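You operate a simulated robot arm through the tools that you are given. There is no shell and no other tool.

The job below is to be done with a simulated two-armed robot. You get a single attempt, and the scene is never put back.

JOB
Give the brown pot 3 pumps of the sauce on the green sign and put a lid on it.
Fine: turn it round to the yellow marker.

Only the result counts: the job must be done as asked and must still hold three seconds after the hand-in. Knocking over, shifting, dropping, spilling or breaking anything else fails it. A push-on lid holds only when it is set on centred and level and pressed home; a screw cap is set on level and turned clockwise until tight.

ROBOT AND FRAMES
Two 7-joint arms with fingered hands on one trunk that stands fixed in place. Base frame: the origin is at the foot of the trunk, x ahead of it, y to its left, z up; the work surface is at about z = 0.76. Lengths are in m, angles in degrees, forces in N, time in s.
The left shoulder is at [0.08, 0.197, 1.517], the right one opposite. With the tool pointing down near the work surface each hand reaches from about 0.1 to 0.64 m from the base axis, measured 20 degrees to its own side. Payload 4 kg a hand.
The TCP of each hand is the grasp point between the finger pads, 0.026 m short of the fingertips. In the tool frame z runs along the fingers and y along their closing line. The gripper opens to 0.132 m; its body begins 0.073 m behind the TCP. The gripper is a hand of 4 fingers: y runs from the thumb to the fingers, the wrist lies at [0, 0, -0.239] in the tool frame.
Orientation is that of the tool frame in the base frame, as a unit quaternion [x, y, z, w]. With the fingers straight down and closing along the base's y, the tool's x points along the base's -x, its y along +y and its z along -z.

CONTROLS
- The arms move only by the tool apply_moves. It takes "left_targets", "right_targets" or both (then of equal length, played together; a hand with none holds still); each is a list of rows, each an object (a shift or turn left out is 0) with "angular": the turn, a rotation vector about the tool's x, y, z in degrees, a list of three; "travel": the shift along the tool's x, y, z in m, a list of three. In form: [{"angular": [wx, wy, wz], "travel": [tx, ty, tz]}, ...]. A call has 1 to 20 rows; each row is the pose to reach, as a shift and turn from the pose commanded when the call began, along the tool's axes at that moment. Each row takes 0.2 s and may step no farther than 0.05 m and 8.6 degrees from the row before; otherwise, the whole call is refused. Where a pose cannot be reached the arm comes as near as it can. A force on the tool above 40 N (or 10 N above the force at the start of the call, whichever is more), or a blocked arm, ends the call early, and 0.2 s more pass. In this call time passes only in rows, and 0.2 s behind the last. The reply holds the time, the measured pose of the TCP, the force on the tool along the base axes, the opening and the grip force, in the units named above and with some noise, with the torque about the TCP (base axes, N m) and any sound that the robot's microphone picked up.
- Cameras (640 x 400 px; columns grow to the right, rows downward): "scene" is now at [0.1011, 0.0094, 1.6655]; the picture's right is [0.15, -0.99, 0.00], its down [-0.81, -0.12, -0.57] and it looks along [0.56, 0.09, -0.82] (base axes); focal length 372 px, centre (320, 200). "left" rides on the left gripper at [-0.068, 0.002, -0.097] in its tool frame; the picture's right is [-0.02, -1.00, 0.00], its down [0.82, -0.02, -0.58] and it looks along [0.58, -0.01, 0.82] (tool axes); focal length 270 px, centre (320, 200). "right" rides on the right gripper at [0.068, 0.002, -0.097] in its tool frame; the picture's right is [-0.03, 1.00, 0.00], its down [-0.82, -0.02, -0.58] and it looks along [-0.58, -0.01, 0.82] (tool axes); focal length 270 px, centre (320, 200). There is no depth. A picture from a camera that has moved, and an enlarged one, comes with that camera's place and axes in the base frame and with its lens.
- get_image(camera): a new picture of that camera. No time passes.
- move_column(by): slides the trunk up (or, below 0, down) by that many m; the arms and the scene camera ride with it, the base frame stays. It gives what a move gives, with no picture.
- curl_fingers(finger1, finger2, finger3, thumb_bend, hand): sets how far each is bent, from 0 (flat) to 1 (curled in); at 0.3 the hand is open as for a grip, at 0.7 the pads meet at the TCP. One left out holds its place. A second passes; each finger stops where it meets its share of the squeeze, and holds until it gets a number again. It is the only way to open and close the hand. It gives what a move gives, with no picture; readings hold the bend of each and the force on the fingers (four entries, about 0 where the hand has none), thumb and palm.
- turn_head(pan, tilt): turns the head with the scene camera to pan (to the left, within 86 degrees either way) and tilt (down, from -29 to 69), counted from straight ahead of the robot. It gives what a move gives.
- close_up(camera, box): a new picture of the part [left, top, right, bottom] of that camera's present view, enlarged. No time passes.
- sign_off(): hands the job in; it is judged then, once.

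Nothing tells you positions but the pictures and the camera data. Unless the task says otherwise, let go and move clear before handing in.

The tools are called after "Emit:" as a command line: name --argument value ..., lists and objects as JSON in quotes. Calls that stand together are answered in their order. apply_moves: Moves the arms, as the interface text tells. Its arguments: {"type":"object","properties":{"left_targets":{"type":"array"},"right_targets":{"type":"array"}},"required":[]} The other tools are called the same way: move_column (by) moves the trunk up or down; curl_fingers (finger1, finger2, finger3, thumb_bend, hand) moves the fingers one by one; turn_head (pan, tilt) turns the head that bears the scene camera; get_image (camera) takes a picture; close_up (camera, box) takes an enlarged picture of a part of a camera's view; sign_off () hands the job in.

At the start:

```text
t: 0.0
left_tcp_pos: [0.5697, 0.163, 1.1883]
left_tcp_rot: [0.0, 1.0, 0.0, 0.001]
left_force: [0.2, -0.4, 0.5]
left_ft_torque: [-0.01, -0.01, 0.0]
left_opening: 0.1319
left_gripper_force: 0.1
left_shape: jaw
left_bend: [0.3, 0.3, 0.3, 0.3]
left_finger forces: [0.0, 0.0, 0.0, 0.0, 0.1, 0.1]
right_tcp_pos: [0.3372, -0.1909, 1.087]
right_tcp_rot: [0.0, 1.0, -0.001, 0.0]
right_force: [1.2, -0.9, 0.9]
right_ft_torque: [-0.01, -0.02, 0.06]
right_opening: 0.1318
right_gripper_force: 0.0
right_shape: jaw
right_bend: [0.3, 0.3, 0.3, 0.3]
right_finger forces: [0.0, 0.0, 0.0, 0.0, 0.1, 0.1]
trunk travel left (down, up): [-0.827, 0.013]
head pan, tilt (commanded): [8.6, 55.3]
```

scene: 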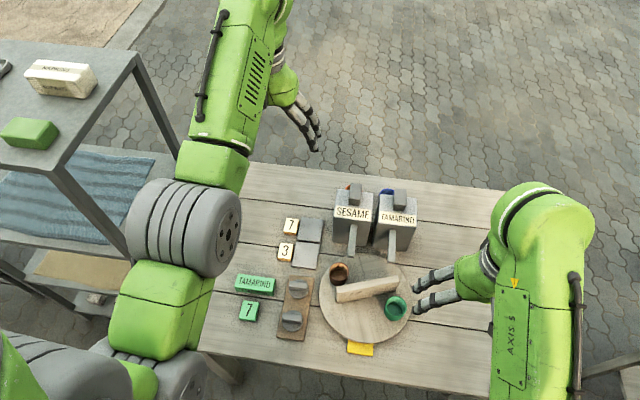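
right: 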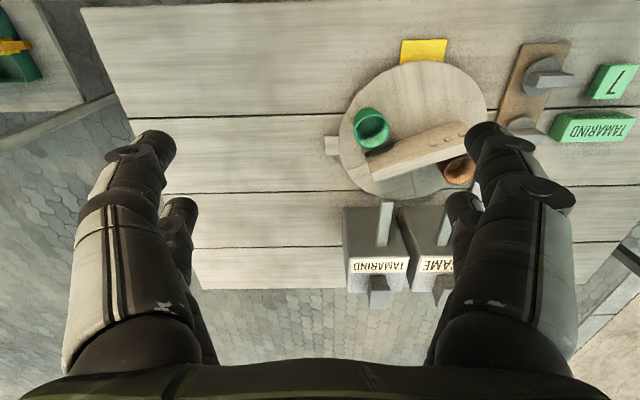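
left: 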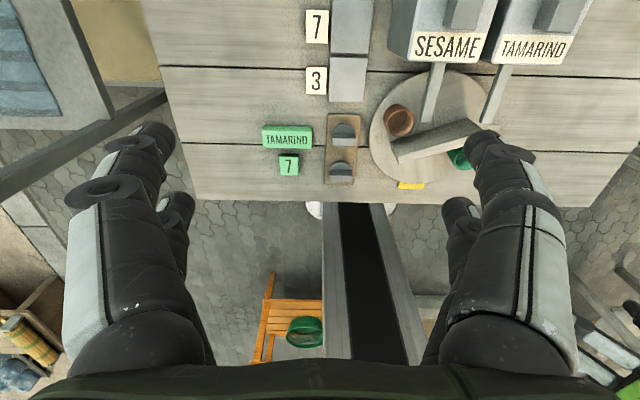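

I see a turntable carrying a brown pot and a green pot, two pump dispensers (SESAME and TAMARIND), a green TAMARIND sign, number tags, a board with two lids and a yellow marker. I'll look closer before moving anything.

Emit:
close_up --camera "scene" --box '[220, 170, 440, 310]'

Emit:
close_up --camera "scene" --box '[220, 250, 440, 390]'

Emit:
close_up --camera "right" --box '[310, 20, 640, 230]'

Emit:
close_up --camera "left" --box '[240, 0, 600, 220]'

```text
2.86 times, centred on (330, 240) of scene
camera zoom: at [0.1011, 0.0094, 1.6655], right [0.15, -0.99, 0.0], down [-0.81, -0.12, -0.57], along [0.56, 0.09, -0.82], focal length 1062 px, centre (291, 86)
```

zoom: 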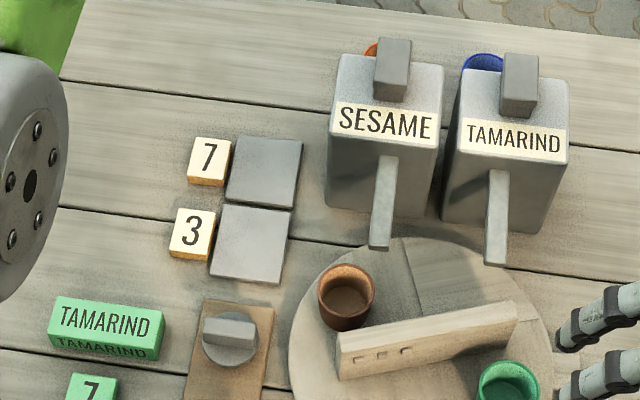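

```text
2.86 times, centred on (330, 320) of scene
camera zoom: at [0.1011, 0.0094, 1.6655], right [0.15, -0.99, 0.0], down [-0.81, -0.12, -0.57], along [0.56, 0.09, -0.82], focal length 1062 px, centre (291, -143)
```

zoom: 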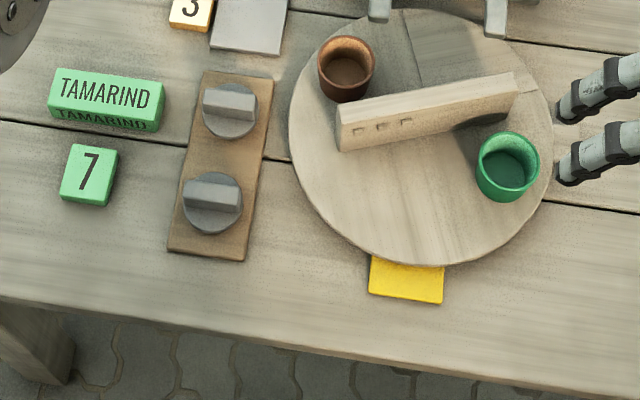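

```text
1.90 times, centred on (475, 125) of right
camera zoom: at [0.2691, -0.1885, 1.1826], right [0.03, 1.0, 0.0], down [0.82, -0.02, 0.58], along [0.58, -0.02, -0.82], focal length 515 px, centre (25, 343)
```

zoom: 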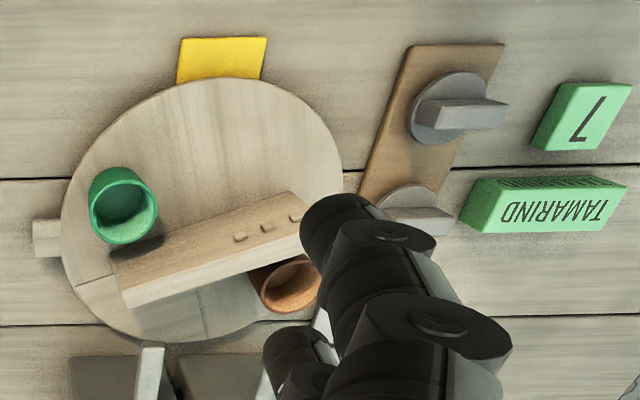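

```text
1.78 times, centred on (420, 110) of left
camera zoom: at [0.6399, 0.1661, 1.2852], right [0.02, -1.0, 0.0], down [-0.82, -0.02, 0.58], along [-0.58, -0.01, -0.82], focal length 480 px, centre (142, 360)
```

zoom: 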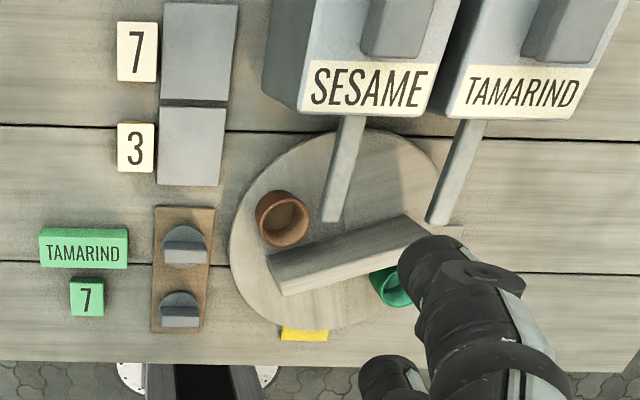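

The layout is fairly clear: the turntable centre is near (0.43, -0.05) and the TAMARIND spout tip is near (0.50, -0.10, 0.87). Next I'll zoom in on the bar, the lug at the turntable rim, the pump heads and the lids.

Emit:
close_up --camera "scene" --box '[310, 240, 430, 316]'

Emit:
close_up --camera "scene" --box '[320, 175, 430, 270]'

Emit:
close_up --camera "scene" --box '[265, 265, 345, 350]'

Emit:
close_up --camera "right" --box '[310, 50, 500, 210]'

Emit:
close_up --camera "right" --box '[330, 190, 500, 310]'

Emit:
close_up --camera "left" --box '[360, 60, 510, 200]'

```text
5.26 times, centred on (370, 278) of scene
camera zoom: at [0.1011, 0.0094, 1.6655], right [0.15, -0.99, 0.0], down [-0.81, -0.12, -0.57], along [0.56, 0.09, -0.82], focal length 1957 px, centre (57, -210)
```

zoom: 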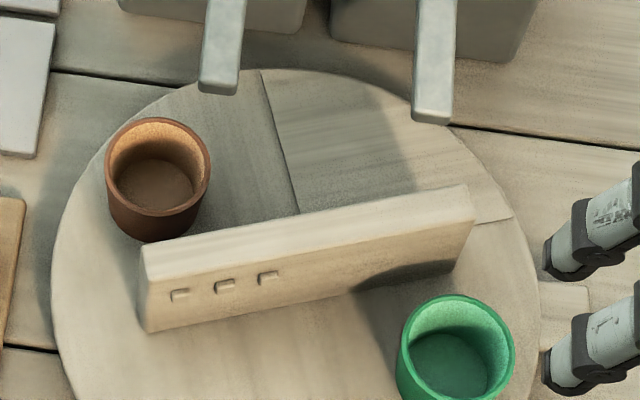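

```text
4.21 times, centred on (375, 222) of scene
camera zoom: at [0.1011, 0.0094, 1.6655], right [0.15, -0.99, 0.0], down [-0.81, -0.12, -0.57], along [0.56, 0.09, -0.82], focal length 1566 px, centre (88, 105)
```

zoom: 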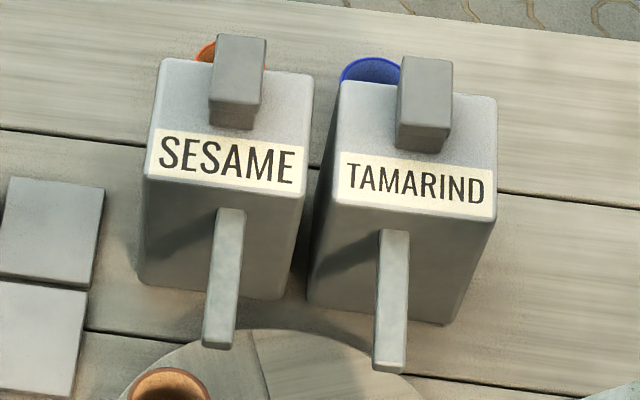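

```text
4.71 times, centred on (305, 308) of scene
camera zoom: at [0.1011, 0.0094, 1.6655], right [0.15, -0.99, 0.0], down [-0.81, -0.12, -0.57], along [0.56, 0.09, -0.82], focal length 1750 px, centre (391, -306)
```

zoom: 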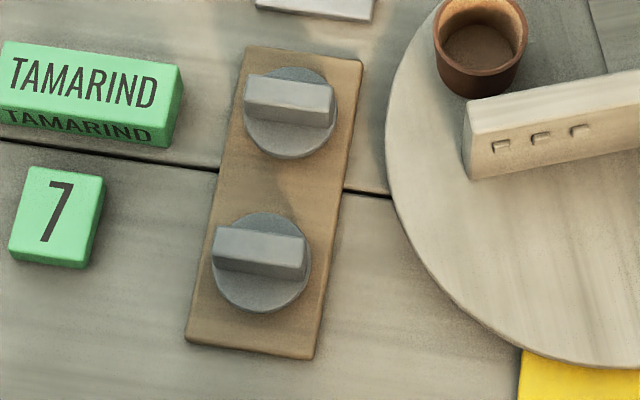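

```text
2.50 times, centred on (405, 130) of right
camera zoom: at [0.2691, -0.1885, 1.1826], right [0.03, 1.0, 0.0], down [0.82, -0.02, 0.58], along [0.58, -0.02, -0.82], focal length 676 px, centre (108, 375)
```

zoom: 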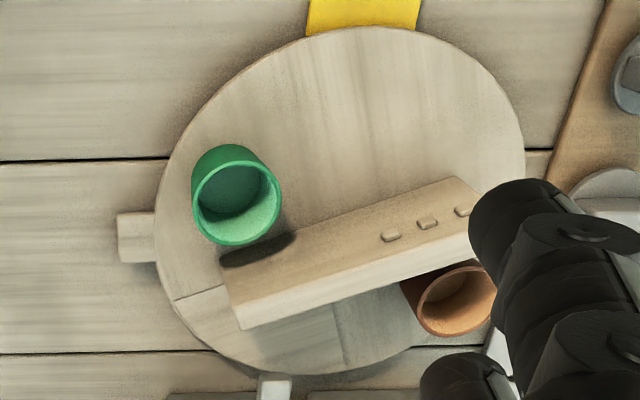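

```text
3.33 times, centred on (415, 250) of right
camera zoom: at [0.2691, -0.1885, 1.1826], right [0.03, 1.0, 0.0], down [0.82, -0.02, 0.58], along [0.58, -0.02, -0.82], focal length 901 px, centre (3, 33)
```

zoom: 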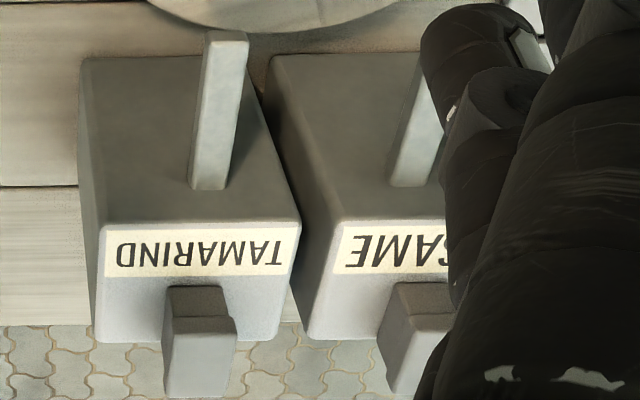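

```text
2.86 times, centred on (435, 130) of left
camera zoom: at [0.6399, 0.1661, 1.2852], right [0.02, -1.0, 0.0], down [-0.82, -0.02, 0.58], along [-0.58, -0.01, -0.82], focal length 772 px, centre (-9, 400)
```

zoom: 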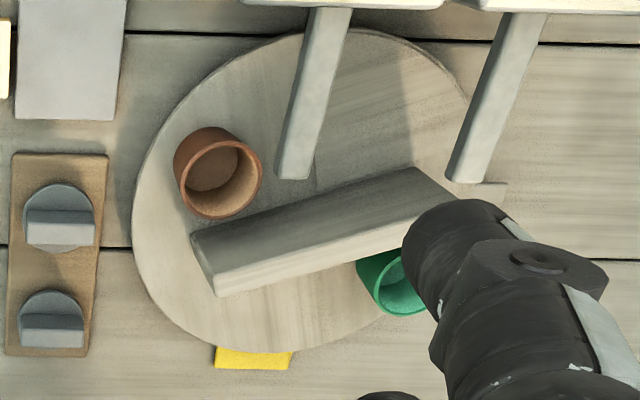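

The bar across the turntable looks like its turning handle, and a stub sits low beside the disc on the right. I'll bring the right hand over the turntable, still high, to measure things with its camera.

Emit:
apply_moves --right_targets '[{"travel": [0.0, 0.045, 0]}, {"travel": [0.0, 0.09, 0]}, {"travel": [0.0, 0.135, 0]}]'

Emit:
get_image --camera "right"

Emit:
get_image --camera "scene"

```text
t: 0.8
left_tcp_pos: [0.5706, 0.164, 1.1874]
left_tcp_rot: [0.0, 1.0, -0.001, 0.0]
left_force: [0.4, -0.9, 0.1]
left_ft_torque: [-0.02, -0.03, 0.01]
left_opening: 0.1319
left_gripper_force: 0.1
left_shape: jaw
left_bend: [0.3, 0.3, 0.3, 0.3]
left_finger forces: [0.1, 0.1, 0.0, 0.0, 0.0, 0.0]
right_tcp_pos: [0.338, -0.0549, 1.0862]
right_tcp_rot: [0.0, 1.0, -0.002, 0.0]
right_force: [0.2, -1.0, -0.4]
right_ft_torque: [-0.01, -0.01, 0.0]
right_opening: 0.1319
right_gripper_force: 0.0
right_shape: jaw
right_bend: [0.3, 0.3, 0.3, 0.3]
right_finger forces: [0.0, 0.0, 0.1, 0.0, 0.1, 0.1]
trunk travel left (down, up): [-0.827, 0.013]
head pan, tilt (commanded): [8.6, 55.3]
```

```text
taken
camera right: at [0.2695, -0.052, 1.1821], right [0.03, 1.0, 0.0], down [0.82, -0.02, 0.58], along [0.58, -0.02, -0.82], focal length 270 px, centre (320, 200)
```

right: 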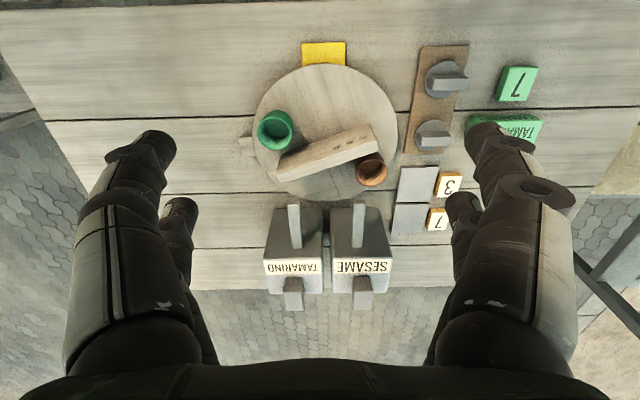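

```text
taken
camera scene: at [0.102, 0.0105, 1.6654], right [0.15, -0.99, 0.0], down [-0.81, -0.12, -0.57], along [0.56, 0.08, -0.82], focal length 372 px, centre (320, 200)
```

scene: 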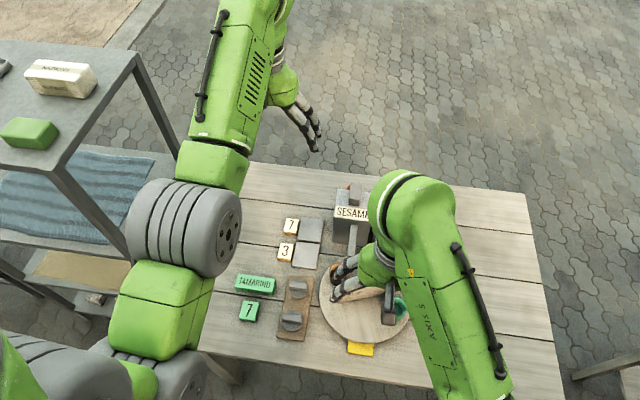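

The right camera now sees everything cleanly. I'll zoom in here to measure positions.

Emit:
close_up --camera "right" --box '[235, 35, 415, 210]'

Emit:
close_up --camera "right" --box '[245, 180, 405, 315]'

Emit:
close_up --camera "right" --box '[390, 30, 560, 250]'

```text
2.29 times, centred on (325, 122) of right
camera zoom: at [0.2695, -0.052, 1.1821], right [0.03, 1.0, 0.0], down [0.82, -0.02, 0.58], along [0.58, -0.02, -0.82], focal length 618 px, centre (309, 377)
```

zoom: 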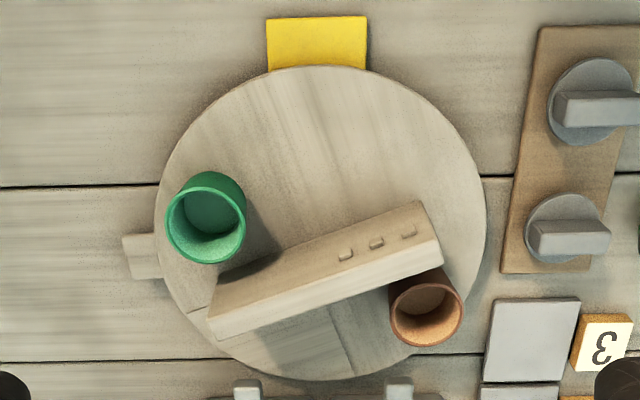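

```text
2.96 times, centred on (325, 248) of right
camera zoom: at [0.2695, -0.052, 1.1821], right [0.03, 1.0, 0.0], down [0.82, -0.02, 0.58], along [0.58, -0.02, -0.82], focal length 801 px, centre (305, 59)
```

zoom: 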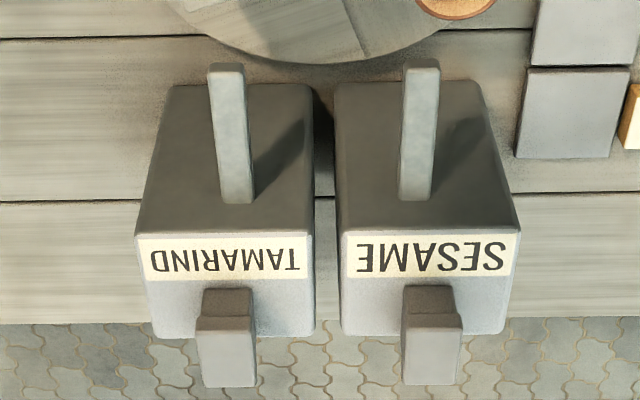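

```text
1.82 times, centred on (475, 140) of right
camera zoom: at [0.2695, -0.052, 1.1821], right [0.03, 1.0, 0.0], down [0.82, -0.02, 0.58], along [0.58, -0.02, -0.82], focal length 491 px, centre (38, 309)
```

zoom: 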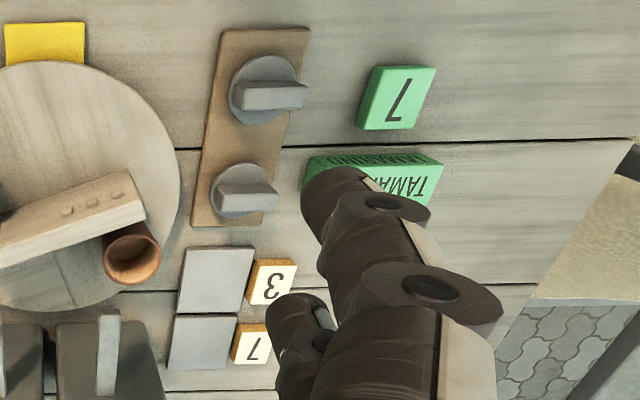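

From two views I put the turntable centre at about (0.44, -0.05), with its top at about z 0.787 and the handle bar's top at about z 0.85. The Tamarind pump head is near (0.65, -0.105, 0.92). Before planning contacts I want to see the hand's shape and check the stub.

Emit:
close_up --camera "scene" --box '[230, 60, 340, 160]'

Emit:
close_up --camera "scene" --box '[310, 220, 430, 320]'

Emit:
close_up --camera "right" --box '[235, 110, 315, 200]'

Emit:
close_up --camera "right" --box '[400, 40, 490, 160]'

Emit:
get_image --camera "left"

```text
4.00 times, centred on (285, 110) of scene
camera zoom: at [0.102, 0.0105, 1.6654], right [0.15, -0.99, 0.0], down [-0.81, -0.12, -0.57], along [0.56, 0.08, -0.82], focal length 1487 px, centre (460, 560)
```

zoom: 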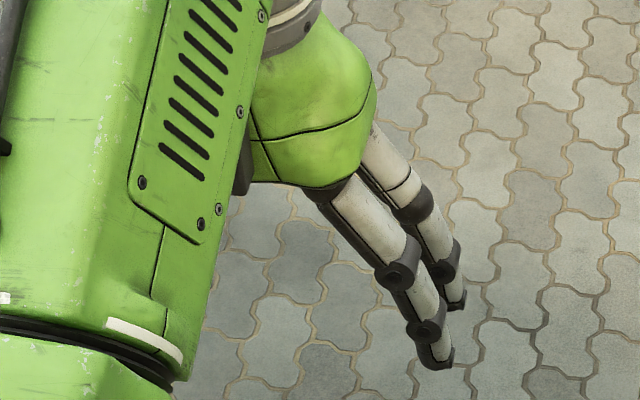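

```text
4.00 times, centred on (370, 270) of scene
camera zoom: at [0.102, 0.0105, 1.6654], right [0.15, -0.99, 0.0], down [-0.81, -0.12, -0.57], along [0.56, 0.08, -0.82], focal length 1487 px, centre (120, -80)
```

zoom: 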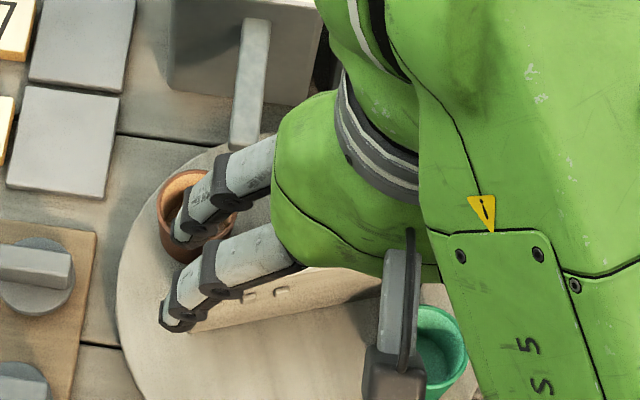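

```text
4.44 times, centred on (275, 155) of right
camera zoom: at [0.2695, -0.052, 1.1821], right [0.03, 1.0, 0.0], down [0.82, -0.02, 0.58], along [0.58, -0.02, -0.82], focal length 1201 px, centre (520, 400)
```

zoom: 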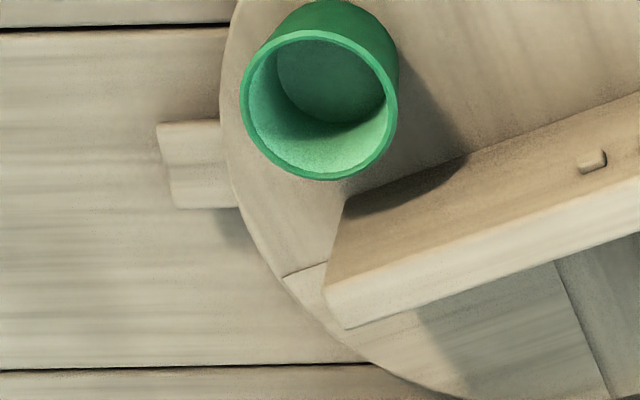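

```text
3.33 times, centred on (445, 100) of right
camera zoom: at [0.2695, -0.052, 1.1821], right [0.03, 1.0, 0.0], down [0.82, -0.02, 0.58], along [0.58, -0.02, -0.82], focal length 901 px, centre (-97, 533)
```

zoom: 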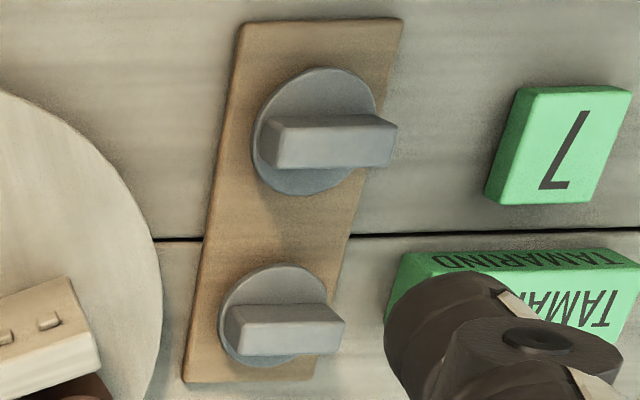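

```text
taken
camera left: at [0.6406, 0.1669, 1.2846], right [0.02, -1.0, 0.0], down [-0.82, -0.02, 0.58], along [-0.58, -0.01, -0.82], focal length 270 px, centre (320, 200)
```

left: 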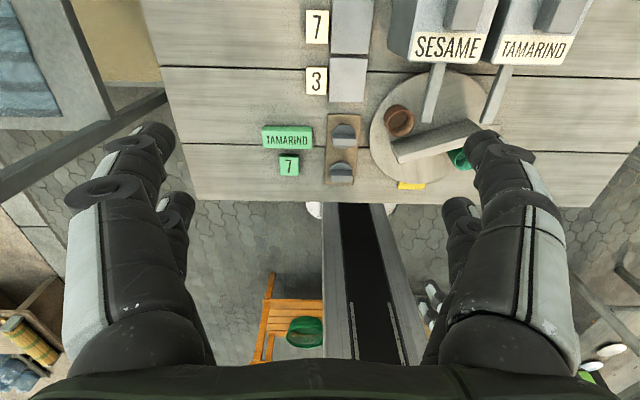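

The hand is two digits facing two, so it can straddle the bar and turn it like a knob. I'll test in free air whether the right wrist can reach the angle the bar needs, about -110 degrees about the tool axis.

Emit:
apply_moves --right_targets '[{"angular": [0, 0, -8.5]}, {"angular": [0, 0, -17]}, {"angular": [0, 0, -25.5]}, {"angular": [0, 0, -34]}, {"angular": [0, 0, -42.5]}, {"angular": [0, 0, -51]}, {"angular": [0, 0, -59.5]}, {"angular": [0, 0, -68]}, {"angular": [0, 0, -76.5]}, {"angular": [0, 0, -85]}, {"angular": [0, 0, -93.5]}, {"angular": [0, 0, -102]}, {"angular": [0, 0, -110]}]'

Emit:
get_image --camera "scene"

Emit:
get_image --camera "right"

```text
t: 3.6
left_tcp_pos: [0.5719, 0.1643, 1.1879]
left_tcp_rot: [0.001, 1.0, 0.0, 0.0]
left_force: [0.3, -0.5, 0.6]
left_ft_torque: [0.0, -0.03, -0.02]
left_opening: 0.1318
left_gripper_force: 0.2
left_shape: jaw
left_bend: [0.3, 0.3, 0.3, 0.3]
left_finger forces: [0.0, 0.1, 0.0, 0.0, 0.0, 0.1]
right_tcp_pos: [0.338, -0.0566, 1.0872]
right_tcp_rot: [0.82, -0.572, 0.0, 0.001]
right_force: [-0.4, 0.9, -1.4]
right_ft_torque: [0.02, 0.01, -0.01]
right_opening: 0.1318
right_gripper_force: 0.1
right_shape: jaw
right_bend: [0.3, 0.3, 0.3, 0.3]
right_finger forces: [0.0, 0.0, 0.1, 0.0, 0.1, 0.0]
trunk travel left (down, up): [-0.827, 0.013]
head pan, tilt (commanded): [8.6, 55.3]
```

```text
taken
camera scene: at [0.1011, 0.0095, 1.6655], right [0.15, -0.99, 0.0], down [-0.81, -0.12, -0.57], along [0.56, 0.09, -0.82], focal length 372 px, centre (320, 200)
```

scene: 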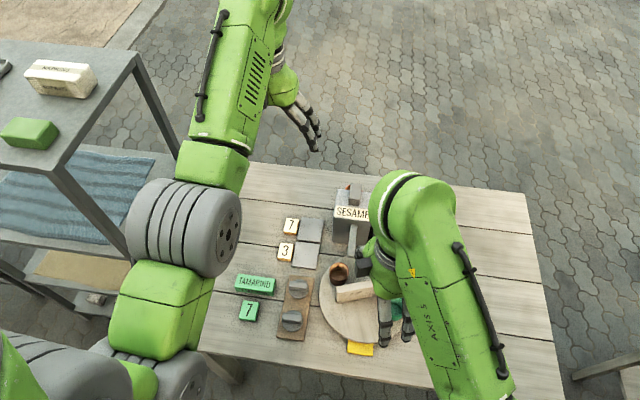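

```text
taken
camera right: at [0.3595, -0.12, 1.1823], right [-0.95, -0.32, 0.0], down [-0.26, 0.77, 0.58], along [-0.18, 0.55, -0.82], focal length 270 px, centre (320, 200)
```

right: 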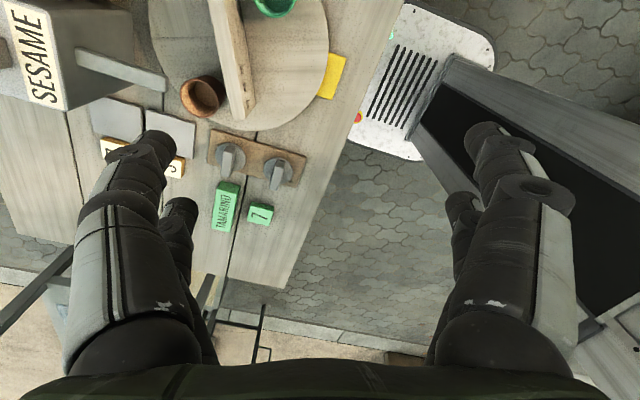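

The wrist reaches that angle without trouble, and this view gives a useful new baseline. I'll zoom in to refine the bar, pot and spout heights.

Emit:
close_up --camera "right" --box '[60, 0, 340, 175]'

Emit:
close_up --camera "right" --box '[190, 120, 320, 240]'

```text
2.29 times, centred on (200, 88) of right
camera zoom: at [0.3595, -0.12, 1.1823], right [-0.95, -0.32, 0.0], down [-0.26, 0.77, 0.58], along [-0.18, 0.55, -0.82], focal length 618 px, centre (594, 457)
```

zoom: 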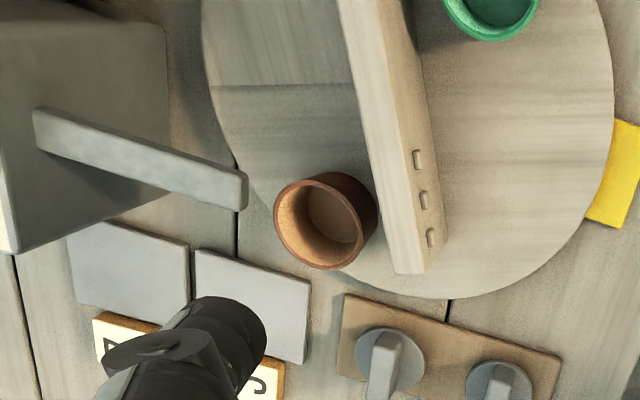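

```text
3.33 times, centred on (255, 180) of right
camera zoom: at [0.3595, -0.12, 1.1823], right [-0.95, -0.32, 0.0], down [-0.26, 0.77, 0.58], along [-0.18, 0.55, -0.82], focal length 901 px, centre (537, 267)
```

zoom: 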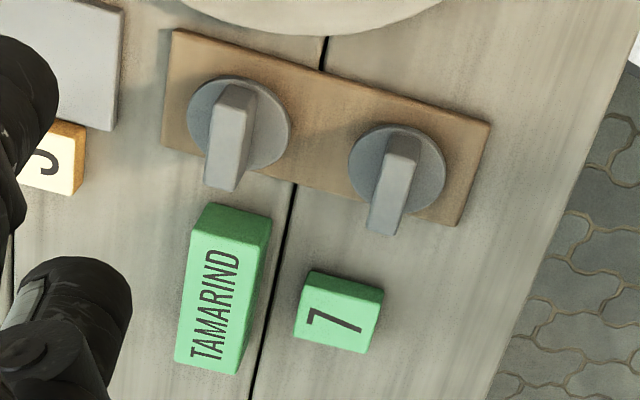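

I get the spout tips' top edges at z of about 0.868 and the bar top at about 0.85, so the clearance matters. I'll look closer at spout thickness from here.

Emit:
close_up --camera "right" --box '[60, 40, 180, 115]'

Emit:
close_up --camera "right" --box '[170, 0, 270, 130]'

```text
5.33 times, centred on (120, 78) of right
camera zoom: at [0.3595, -0.12, 1.1823], right [-0.95, -0.32, 0.0], down [-0.26, 0.77, 0.58], along [-0.18, 0.55, -0.82], focal length 1442 px, centre (1387, 853)
```

zoom: 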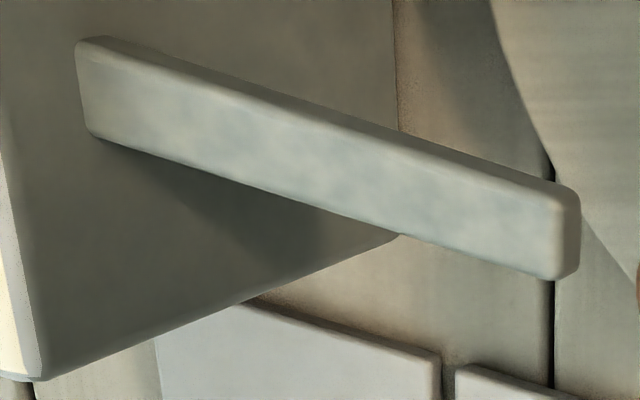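

```text
3.08 times, centred on (220, 65) of right
camera zoom: at [0.3595, -0.12, 1.1823], right [-0.95, -0.32, 0.0], down [-0.26, 0.77, 0.58], along [-0.18, 0.55, -0.82], focal length 832 px, centre (628, 615)
```

zoom: 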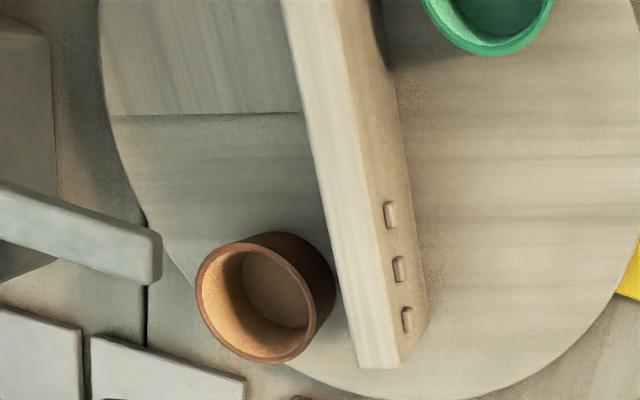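

The spouts are only about 1 cm thick, so their underside is near 0.858 and the bar should pass just beneath. I'll half-close the right hand, centre it over the bar and drop to a safe height.

Emit:
curl_fingers --hand "right" --finger1 0.54 --finger2 0.54 --finger3 0.54 --thumb_bend 0.54

Emit:
apply_moves --right_targets '[{"travel": [0.01, -0.033, 0]}, {"travel": [0.02, -0.066, 0]}, {"travel": [0.0306, -0.0995, 0]}, {"travel": [0.0306, -0.0995, 0.045]}, {"travel": [0.0306, -0.0995, 0.09]}, {"travel": [0.0306, -0.0995, 0.13]}]'

Emit:
get_image --camera "right"

Emit:
get_image --camera "scene"

Emit:
get_image --camera "left"

```text
t: 4.6
left_tcp_pos: [0.5709, 0.1638, 1.1876]
left_tcp_rot: [0.0, 1.0, 0.0, 0.0]
left_force: [0.3, 0.5, 0.5]
left_ft_torque: [0.02, -0.02, -0.02]
left_opening: 0.1319
left_gripper_force: 0.0
left_shape: jaw
left_bend: [0.3, 0.3, 0.3, 0.3]
left_finger forces: [0.0, 0.0, 0.1, 0.0, 0.0, 0.0]
right_tcp_pos: [0.3372, -0.0556, 1.0856]
right_tcp_rot: [0.819, -0.573, 0.0, 0.001]
right_force: [0.9, 0.0, 0.6]
right_ft_torque: [0.0, 0.0, -0.01]
right_opening: 0.0529
right_gripper_force: 0.1
right_shape: fingers
right_bend: [0.54, 0.54, 0.54, 0.54]
right_finger forces: [0.0, 0.1, 0.0, 0.0, 0.0, 0.0]
trunk travel left (down, up): [-0.827, 0.013]
head pan, tilt (commanded): [8.6, 55.3]
```

```text
t: 6.0
left_tcp_pos: [0.5706, 0.1647, 1.1878]
left_tcp_rot: [0.0, 1.0, 0.001, 0.001]
left_force: [-0.5, -0.4, -0.3]
left_ft_torque: [0.0, -0.05, 0.02]
left_opening: 0.1319
left_gripper_force: 0.2
left_shape: jaw
left_bend: [0.3, 0.3, 0.3, 0.3]
left_finger forces: [0.0, 0.0, 0.0, 0.0, 0.0, 0.0]
right_tcp_pos: [0.4431, -0.0494, 0.9556]
right_tcp_rot: [0.819, -0.573, 0.0, 0.0]
right_force: [0.9, 0.4, -0.2]
right_ft_torque: [0.01, 0.03, 0.02]
right_opening: 0.0527
right_gripper_force: 0.1
right_shape: fingers
right_bend: [0.54, 0.54, 0.54, 0.54]
right_finger forces: [0.0, 0.0, 0.1, 0.0, 0.1, 0.1]
trunk travel left (down, up): [-0.827, 0.013]
head pan, tilt (commanded): [8.6, 55.3]
```

```text
taken
camera right: at [0.4642, -0.1144, 1.0521], right [-0.95, -0.32, 0.0], down [-0.26, 0.77, 0.58], along [-0.18, 0.55, -0.82], focal length 270 px, centre (320, 200)
```

right: 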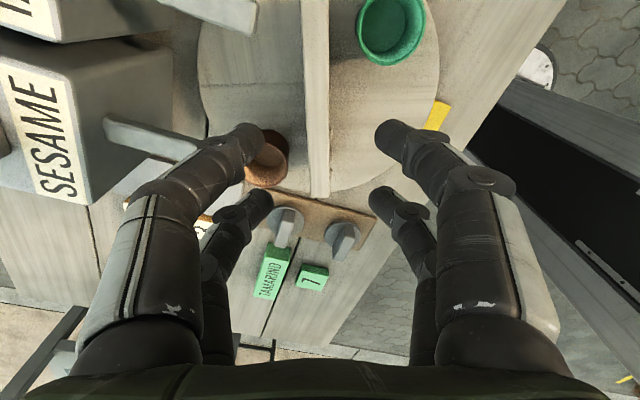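

```text
taken
camera scene: at [0.1022, 0.0096, 1.6655], right [0.15, -0.99, 0.0], down [-0.81, -0.12, -0.57], along [0.56, 0.09, -0.82], focal length 372 px, centre (320, 200)
```

scene: 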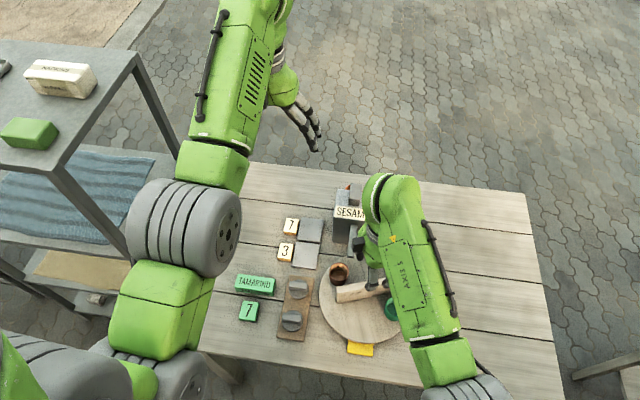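

```text
taken
camera left: at [0.6408, 0.1663, 1.2847], right [0.02, -1.0, 0.0], down [-0.82, -0.02, 0.58], along [-0.58, -0.01, -0.82], focal length 270 px, centre (320, 200)
```

left: 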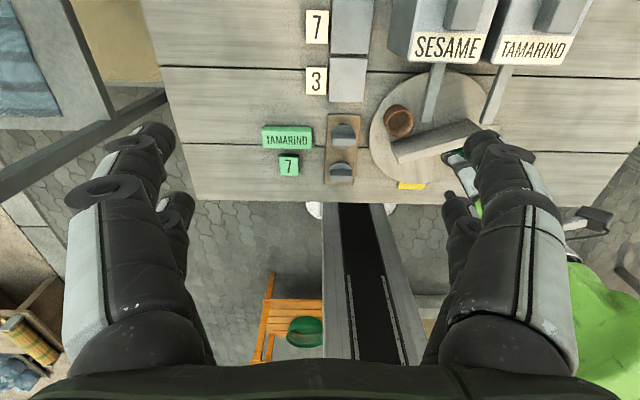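

The bar is centred between the digits and the orientation matches. I'll narrow the opening a little and descend to straddle the bar, watching forces.

Emit:
curl_fingers --hand "right" --finger1 0.58 --finger2 0.58 --finger3 0.58 --thumb_bend 0.58

Emit:
apply_moves --right_targets '[{"travel": [0, 0, 0.03]}, {"travel": [0, 0, 0.055]}]'

Emit:
get_image --camera "right"

Emit:
close_up --camera "scene" --box '[310, 220, 430, 320]'

```text
t: 7.0
left_tcp_pos: [0.5698, 0.1636, 1.1885]
left_tcp_rot: [0.0, 1.0, 0.0, 0.0]
left_force: [0.5, -0.1, -1.2]
left_ft_torque: [0.02, -0.01, -0.01]
left_opening: 0.1318
left_gripper_force: 0.0
left_shape: jaw
left_bend: [0.3, 0.3, 0.3, 0.3]
left_finger forces: [0.0, 0.1, 0.0, 0.0, 0.1, 0.0]
right_tcp_pos: [0.4421, -0.0516, 0.9568]
right_tcp_rot: [0.819, -0.574, 0.0, 0.001]
right_force: [-0.1, -0.4, 0.8]
right_ft_torque: [-0.02, -0.02, 0.02]
right_opening: 0.043
right_gripper_force: 0.0
right_shape: fingers
right_bend: [0.57, 0.57, 0.57, 0.57]
right_finger forces: [0.0, 0.1, 0.0, 0.1, 0.0, 0.1]
trunk travel left (down, up): [-0.827, 0.013]
head pan, tilt (commanded): [8.6, 55.3]
```

```text
t: 7.6
left_tcp_pos: [0.5709, 0.1648, 1.1882]
left_tcp_rot: [0.0, 1.0, 0.0, 0.0]
left_force: [0.0, -1.1, 0.1]
left_ft_torque: [0.0, -0.01, 0.01]
left_opening: 0.1322
left_gripper_force: 0.0
left_shape: jaw
left_bend: [0.3, 0.3, 0.3, 0.3]
left_finger forces: [0.0, 0.1, 0.0, 0.1, 0.1, 0.0]
right_tcp_pos: [0.442, -0.0507, 0.9008]
right_tcp_rot: [0.819, -0.574, 0.001, 0.0]
right_force: [0.2, 0.3, -0.1]
right_ft_torque: [-0.03, 0.0, 0.0]
right_opening: 0.0428
right_gripper_force: 0.1
right_shape: fingers
right_bend: [0.57, 0.57, 0.57, 0.57]
right_finger forces: [0.1, 0.0, 0.1, 0.0, 0.1, 0.1]
trunk travel left (down, up): [-0.827, 0.013]
head pan, tilt (commanded): [8.6, 55.3]
```

```text
taken
camera right: at [0.4642, -0.1148, 0.9973], right [-0.95, -0.32, 0.0], down [-0.26, 0.77, 0.58], along [-0.18, 0.55, -0.82], focal length 270 px, centre (320, 200)
```

right: 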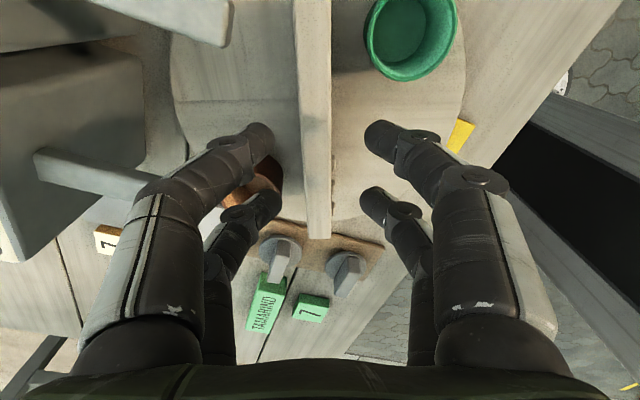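

```text
4.00 times, centred on (370, 270) of scene
camera zoom: at [0.1016, 0.0094, 1.6655], right [0.15, -0.99, 0.0], down [-0.81, -0.12, -0.57], along [0.56, 0.09, -0.82], focal length 1487 px, centre (120, -80)
```

zoom: 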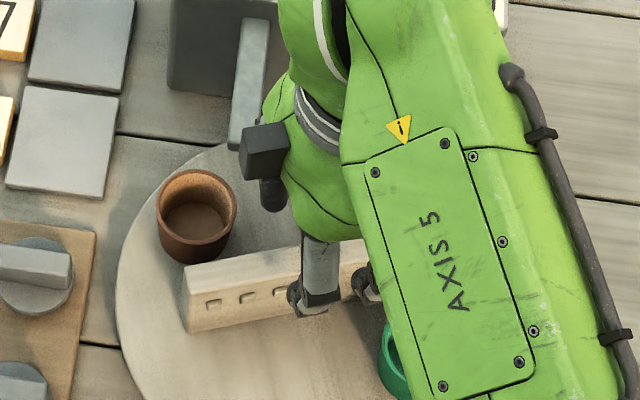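

Clear so far, with the bar between the digits. I'll go down to a TCP height of about 0.836 and then close on the bar.

Emit:
apply_moves --right_targets '[{"travel": [0, 0, 0.02]}, {"travel": [0, 0, 0.04]}, {"travel": [0, 0, 0.055]}, {"travel": [0, 0, 0.065]}]'

Emit:
get_image --camera "right"

Emit:
close_up --camera "scene" --box '[310, 220, 430, 320]'

```text
t: 8.6
left_tcp_pos: [0.5707, 0.164, 1.1885]
left_tcp_rot: [0.0, 1.0, 0.0, 0.0]
left_force: [-0.1, -0.6, 0.3]
left_ft_torque: [-0.01, 0.02, 0.0]
left_opening: 0.132
left_gripper_force: 0.0
left_shape: jaw
left_bend: [0.3, 0.3, 0.3, 0.3]
left_finger forces: [0.0, 0.1, 0.1, 0.0, 0.0, 0.0]
right_tcp_pos: [0.442, -0.0511, 0.8352]
right_tcp_rot: [0.819, -0.574, 0.001, 0.0]
right_force: [0.4, 0.4, -0.3]
right_ft_torque: [0.0, -0.01, -0.02]
right_opening: 0.043
right_gripper_force: 0.0
right_shape: fingers
right_bend: [0.57, 0.57, 0.57, 0.57]
right_finger forces: [0.1, 0.0, 0.0, 0.0, 0.1, 0.0]
trunk travel left (down, up): [-0.827, 0.013]
head pan, tilt (commanded): [8.6, 55.3]
```

```text
taken
camera right: at [0.4637, -0.1149, 0.9322], right [-0.95, -0.32, 0.0], down [-0.26, 0.77, 0.58], along [-0.18, 0.55, -0.82], focal length 270 px, centre (320, 200)
```

right: 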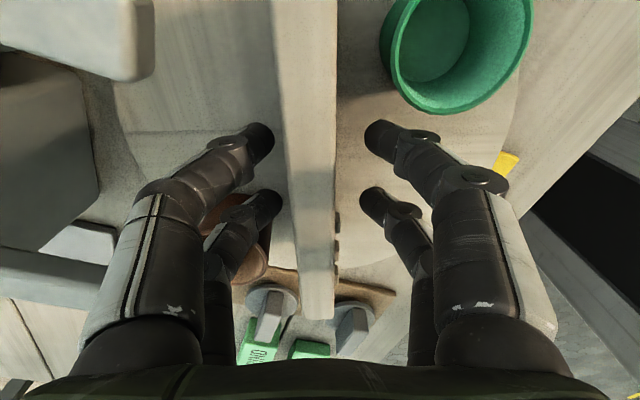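

```text
4.00 times, centred on (370, 270) of scene
camera zoom: at [0.1011, 0.0095, 1.6655], right [0.15, -0.99, 0.0], down [-0.81, -0.12, -0.57], along [0.56, 0.09, -0.82], focal length 1487 px, centre (120, -80)
```

zoom: 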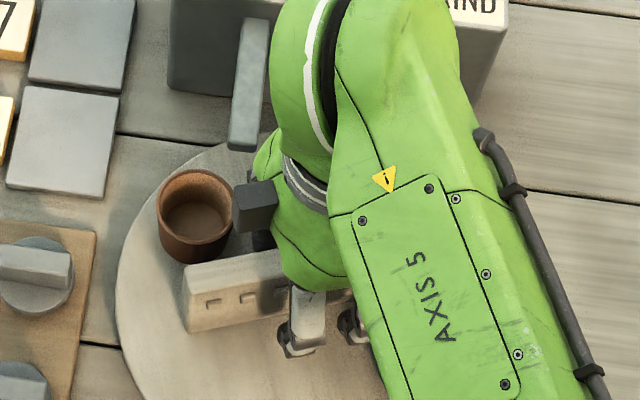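

No contact yet, and the digits straddle the bar. Closing on it now.

Emit:
curl_fingers --hand "right" --finger1 0.7 --finger2 0.7 --finger3 0.7 --thumb_bend 0.7

Emit:
get_image --camera "right"

```text
t: 9.6
left_tcp_pos: [0.5715, 0.165, 1.1878]
left_tcp_rot: [0.0, 1.0, 0.0, 0.001]
left_force: [0.2, 0.7, 0.0]
left_ft_torque: [0.01, 0.04, 0.01]
left_opening: 0.132
left_gripper_force: 0.0
left_shape: jaw
left_bend: [0.3, 0.3, 0.3, 0.3]
left_finger forces: [0.1, 0.2, 0.1, 0.0, 0.0, 0.0]
right_tcp_pos: [0.4435, -0.0512, 0.8364]
right_tcp_rot: [0.819, -0.573, 0.001, 0.001]
right_force: [5.7, 2.4, -2.6]
right_ft_torque: [0.05, -0.05, 0.02]
right_opening: 0.0149
right_gripper_force: 8.6
right_shape: fingers
right_bend: [0.67, 0.67, 0.64, 0.67]
right_finger forces: [2.7, 2.6, 4.5, 0.0, 6.4, 0.0]
trunk travel left (down, up): [-0.827, 0.013]
head pan, tilt (commanded): [8.6, 55.3]
```

```text
taken
camera right: at [0.4646, -0.1147, 0.9322], right [-0.95, -0.32, 0.0], down [-0.26, 0.77, 0.58], along [-0.18, 0.55, -0.82], focal length 270 px, centre (320, 200)
```

right: 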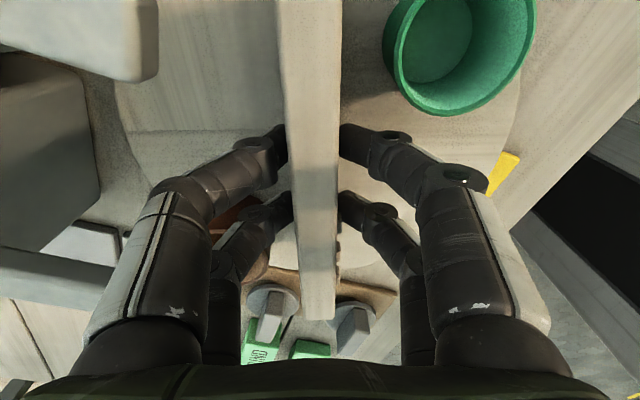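

I have the bar firmly, at 15 mm thick. I'll try a small clockwise turn of 17 degrees first to see whether the disc follows freely.

Emit:
apply_moves --right_targets '[{"angular": [0, 0, 4]}, {"angular": [0, 0, 8]}, {"angular": [0, 0, 12.5]}, {"angular": [0, 0, 17]}]'

Emit:
get_image --camera "right"

Emit:
close_up --camera "scene" --box '[310, 210, 450, 340]'

```text
t: 10.6
left_tcp_pos: [0.5718, 0.1653, 1.1868]
left_tcp_rot: [0.0, 1.0, -0.001, -0.001]
left_force: [0.1, 0.4, 0.4]
left_ft_torque: [0.0, 0.01, -0.02]
left_opening: 0.1317
left_gripper_force: 0.0
left_shape: jaw
left_bend: [0.3, 0.3, 0.3, 0.3]
left_finger forces: [0.1, 0.0, 0.0, 0.0, 0.0, 0.0]
right_tcp_pos: [0.4429, -0.0504, 0.8362]
right_tcp_rot: [0.725, -0.689, 0.001, 0.001]
right_force: [6.7, 4.6, 0.2]
right_ft_torque: [0.1, -0.13, 0.07]
right_opening: 0.015
right_gripper_force: 8.7
right_shape: fingers
right_bend: [0.67, 0.67, 0.64, 0.67]
right_finger forces: [2.6, 2.3, 4.9, 0.0, 6.8, 0.0]
trunk travel left (down, up): [-0.827, 0.013]
head pan, tilt (commanded): [8.6, 55.3]
```

```text
taken
camera right: at [0.4444, -0.1181, 0.9321], right [-1.0, -0.03, 0.0], down [-0.02, 0.82, 0.58], along [-0.02, 0.58, -0.82], focal length 270 px, centre (320, 200)
```

right: 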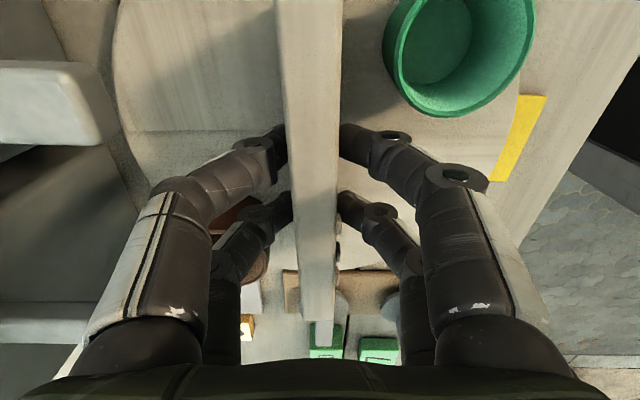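

```text
3.08 times, centred on (380, 275) of scene
camera zoom: at [0.1028, 0.0104, 1.6654], right [0.15, -0.99, 0.0], down [-0.81, -0.12, -0.57], along [0.56, 0.08, -0.82], focal length 1144 px, centre (135, -31)
```

zoom: 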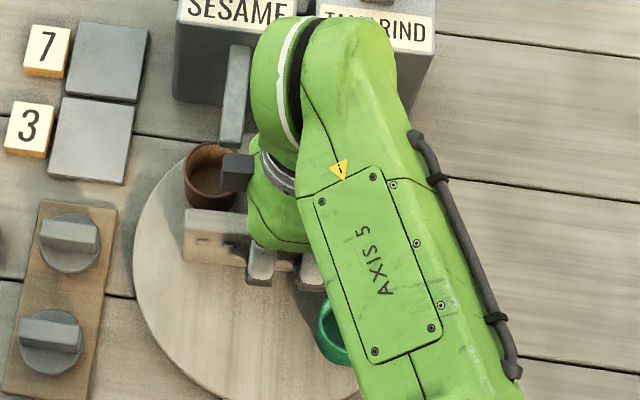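

The disc turns freely with the pots, at low torque. I'll continue clockwise in stages, watching the bar end as it passes under the SESAME spout.

Emit:
apply_moves --right_targets '[{"angular": [0, 0, 5]}, {"angular": [0, 0, 10]}, {"angular": [0, 0, 15]}, {"angular": [0, 0, 20]}, {"angular": [0, 0, 25]}, {"angular": [0, 0, 30]}, {"angular": [0, 0, 35]}]'

Emit:
get_image --camera "right"

Emit:
close_up --camera "scene" --box '[310, 210, 450, 340]'

Emit:
close_up --camera "left" --box '[360, 30, 520, 200]'

```text
t: 12.2
left_tcp_pos: [0.5733, 0.1649, 1.1866]
left_tcp_rot: [0.0, 1.0, 0.0, -0.001]
left_force: [0.0, -0.5, -0.3]
left_ft_torque: [0.0, -0.04, 0.0]
left_opening: 0.1318
left_gripper_force: 0.2
left_shape: jaw
left_bend: [0.3, 0.3, 0.3, 0.3]
left_finger forces: [0.0, 0.0, 0.0, 0.0, 0.0, 0.1]
right_tcp_pos: [0.4436, -0.0505, 0.8363]
right_tcp_rot: [-0.484, 0.875, -0.001, -0.001]
right_force: [8.0, 7.3, -2.4]
right_ft_torque: [0.17, -0.14, 0.0]
right_opening: 0.0151
right_gripper_force: 8.3
right_shape: fingers
right_bend: [0.67, 0.67, 0.65, 0.67]
right_finger forces: [3.4, 3.4, 3.7, 0.1, 5.4, 0.1]
trunk travel left (down, up): [-0.827, 0.013]
head pan, tilt (commanded): [8.6, 55.3]
```

```text
taken
camera right: at [0.405, -0.1065, 0.9322], right [-0.83, 0.55, 0.0], down [0.45, 0.68, 0.58], along [0.32, 0.48, -0.82], focal length 270 px, centre (320, 200)
```

right: 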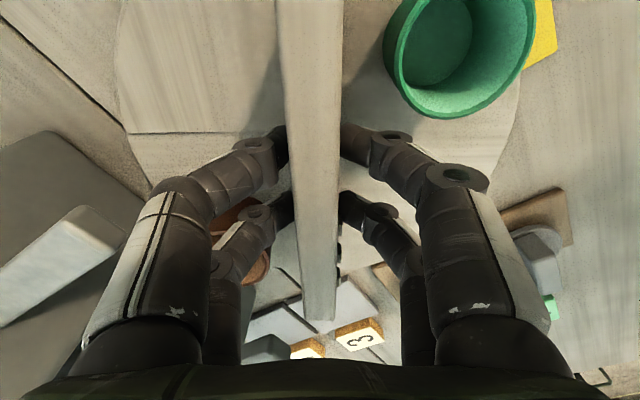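

```text
3.08 times, centred on (380, 275) of scene
camera zoom: at [0.1031, 0.0111, 1.6654], right [0.15, -0.99, 0.0], down [-0.81, -0.12, -0.57], along [0.56, 0.08, -0.82], focal length 1144 px, centre (135, -31)
```

zoom: 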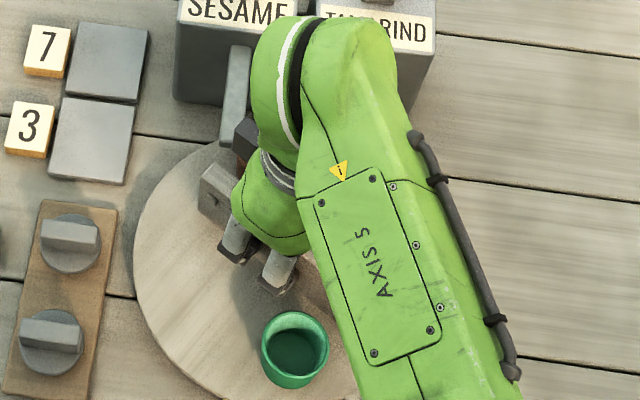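

```text
2.35 times, centred on (440, 115) of left
camera zoom: at [0.6414, 0.1675, 1.2842], right [0.02, -1.0, 0.0], down [-0.82, -0.02, 0.58], along [-0.58, -0.02, -0.82], focal length 636 px, centre (38, 400)
```

zoom: 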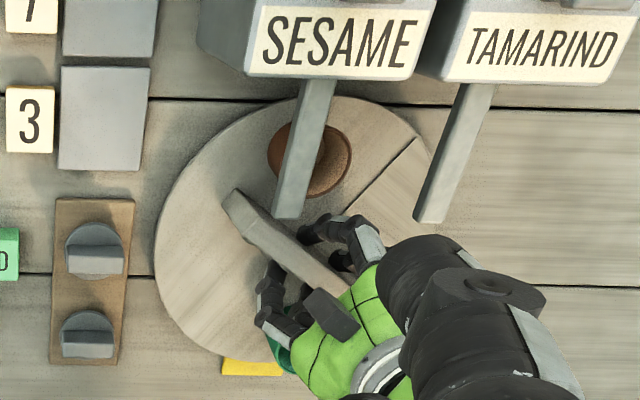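

The bar end is approaching the SESAME spout tip. I'll creep through in small steps and check torque each time.

Emit:
apply_moves --right_targets '[{"angular": [0, 0, 4]}, {"angular": [0, 0, 8]}, {"angular": [0, 0, 11]}]'

Emit:
close_up --camera "left" --box '[400, 60, 480, 145]'

```text
t: 13.0
left_tcp_pos: [0.5727, 0.1655, 1.1872]
left_tcp_rot: [0.0, 1.0, -0.002, -0.001]
left_force: [-0.4, 0.3, -0.1]
left_ft_torque: [0.0, -0.02, -0.02]
left_opening: 0.1319
left_gripper_force: 0.0
left_shape: jaw
left_bend: [0.3, 0.3, 0.3, 0.3]
left_finger forces: [0.1, 0.0, 0.0, 0.0, 0.0, 0.0]
right_tcp_pos: [0.4426, -0.0503, 0.8362]
right_tcp_rot: [-0.398, 0.917, -0.001, -0.001]
right_force: [8.6, 7.0, -1.9]
right_ft_torque: [0.17, -0.14, 0.07]
right_opening: 0.0149
right_gripper_force: 7.9
right_shape: fingers
right_bend: [0.66, 0.67, 0.65, 0.67]
right_finger forces: [3.6, 3.7, 3.4, 0.0, 4.9, 0.1]
trunk travel left (down, up): [-0.827, 0.013]
head pan, tilt (commanded): [8.6, 55.3]
```

```text
4.71 times, centred on (440, 102) of left
camera zoom: at [0.6416, 0.1674, 1.284], right [0.02, -1.0, 0.0], down [-0.82, -0.02, 0.58], along [-0.58, -0.02, -0.82], focal length 1272 px, centre (-245, 659)
```

zoom: 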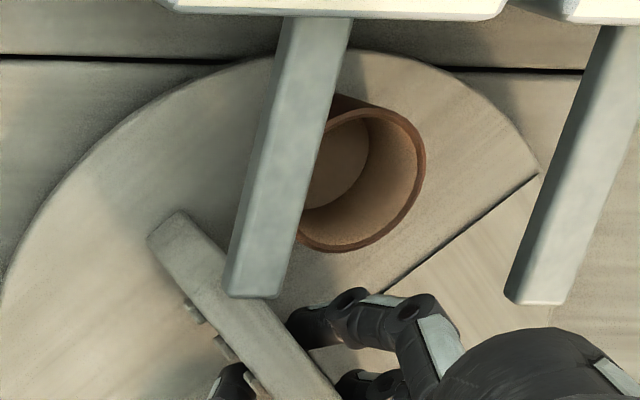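

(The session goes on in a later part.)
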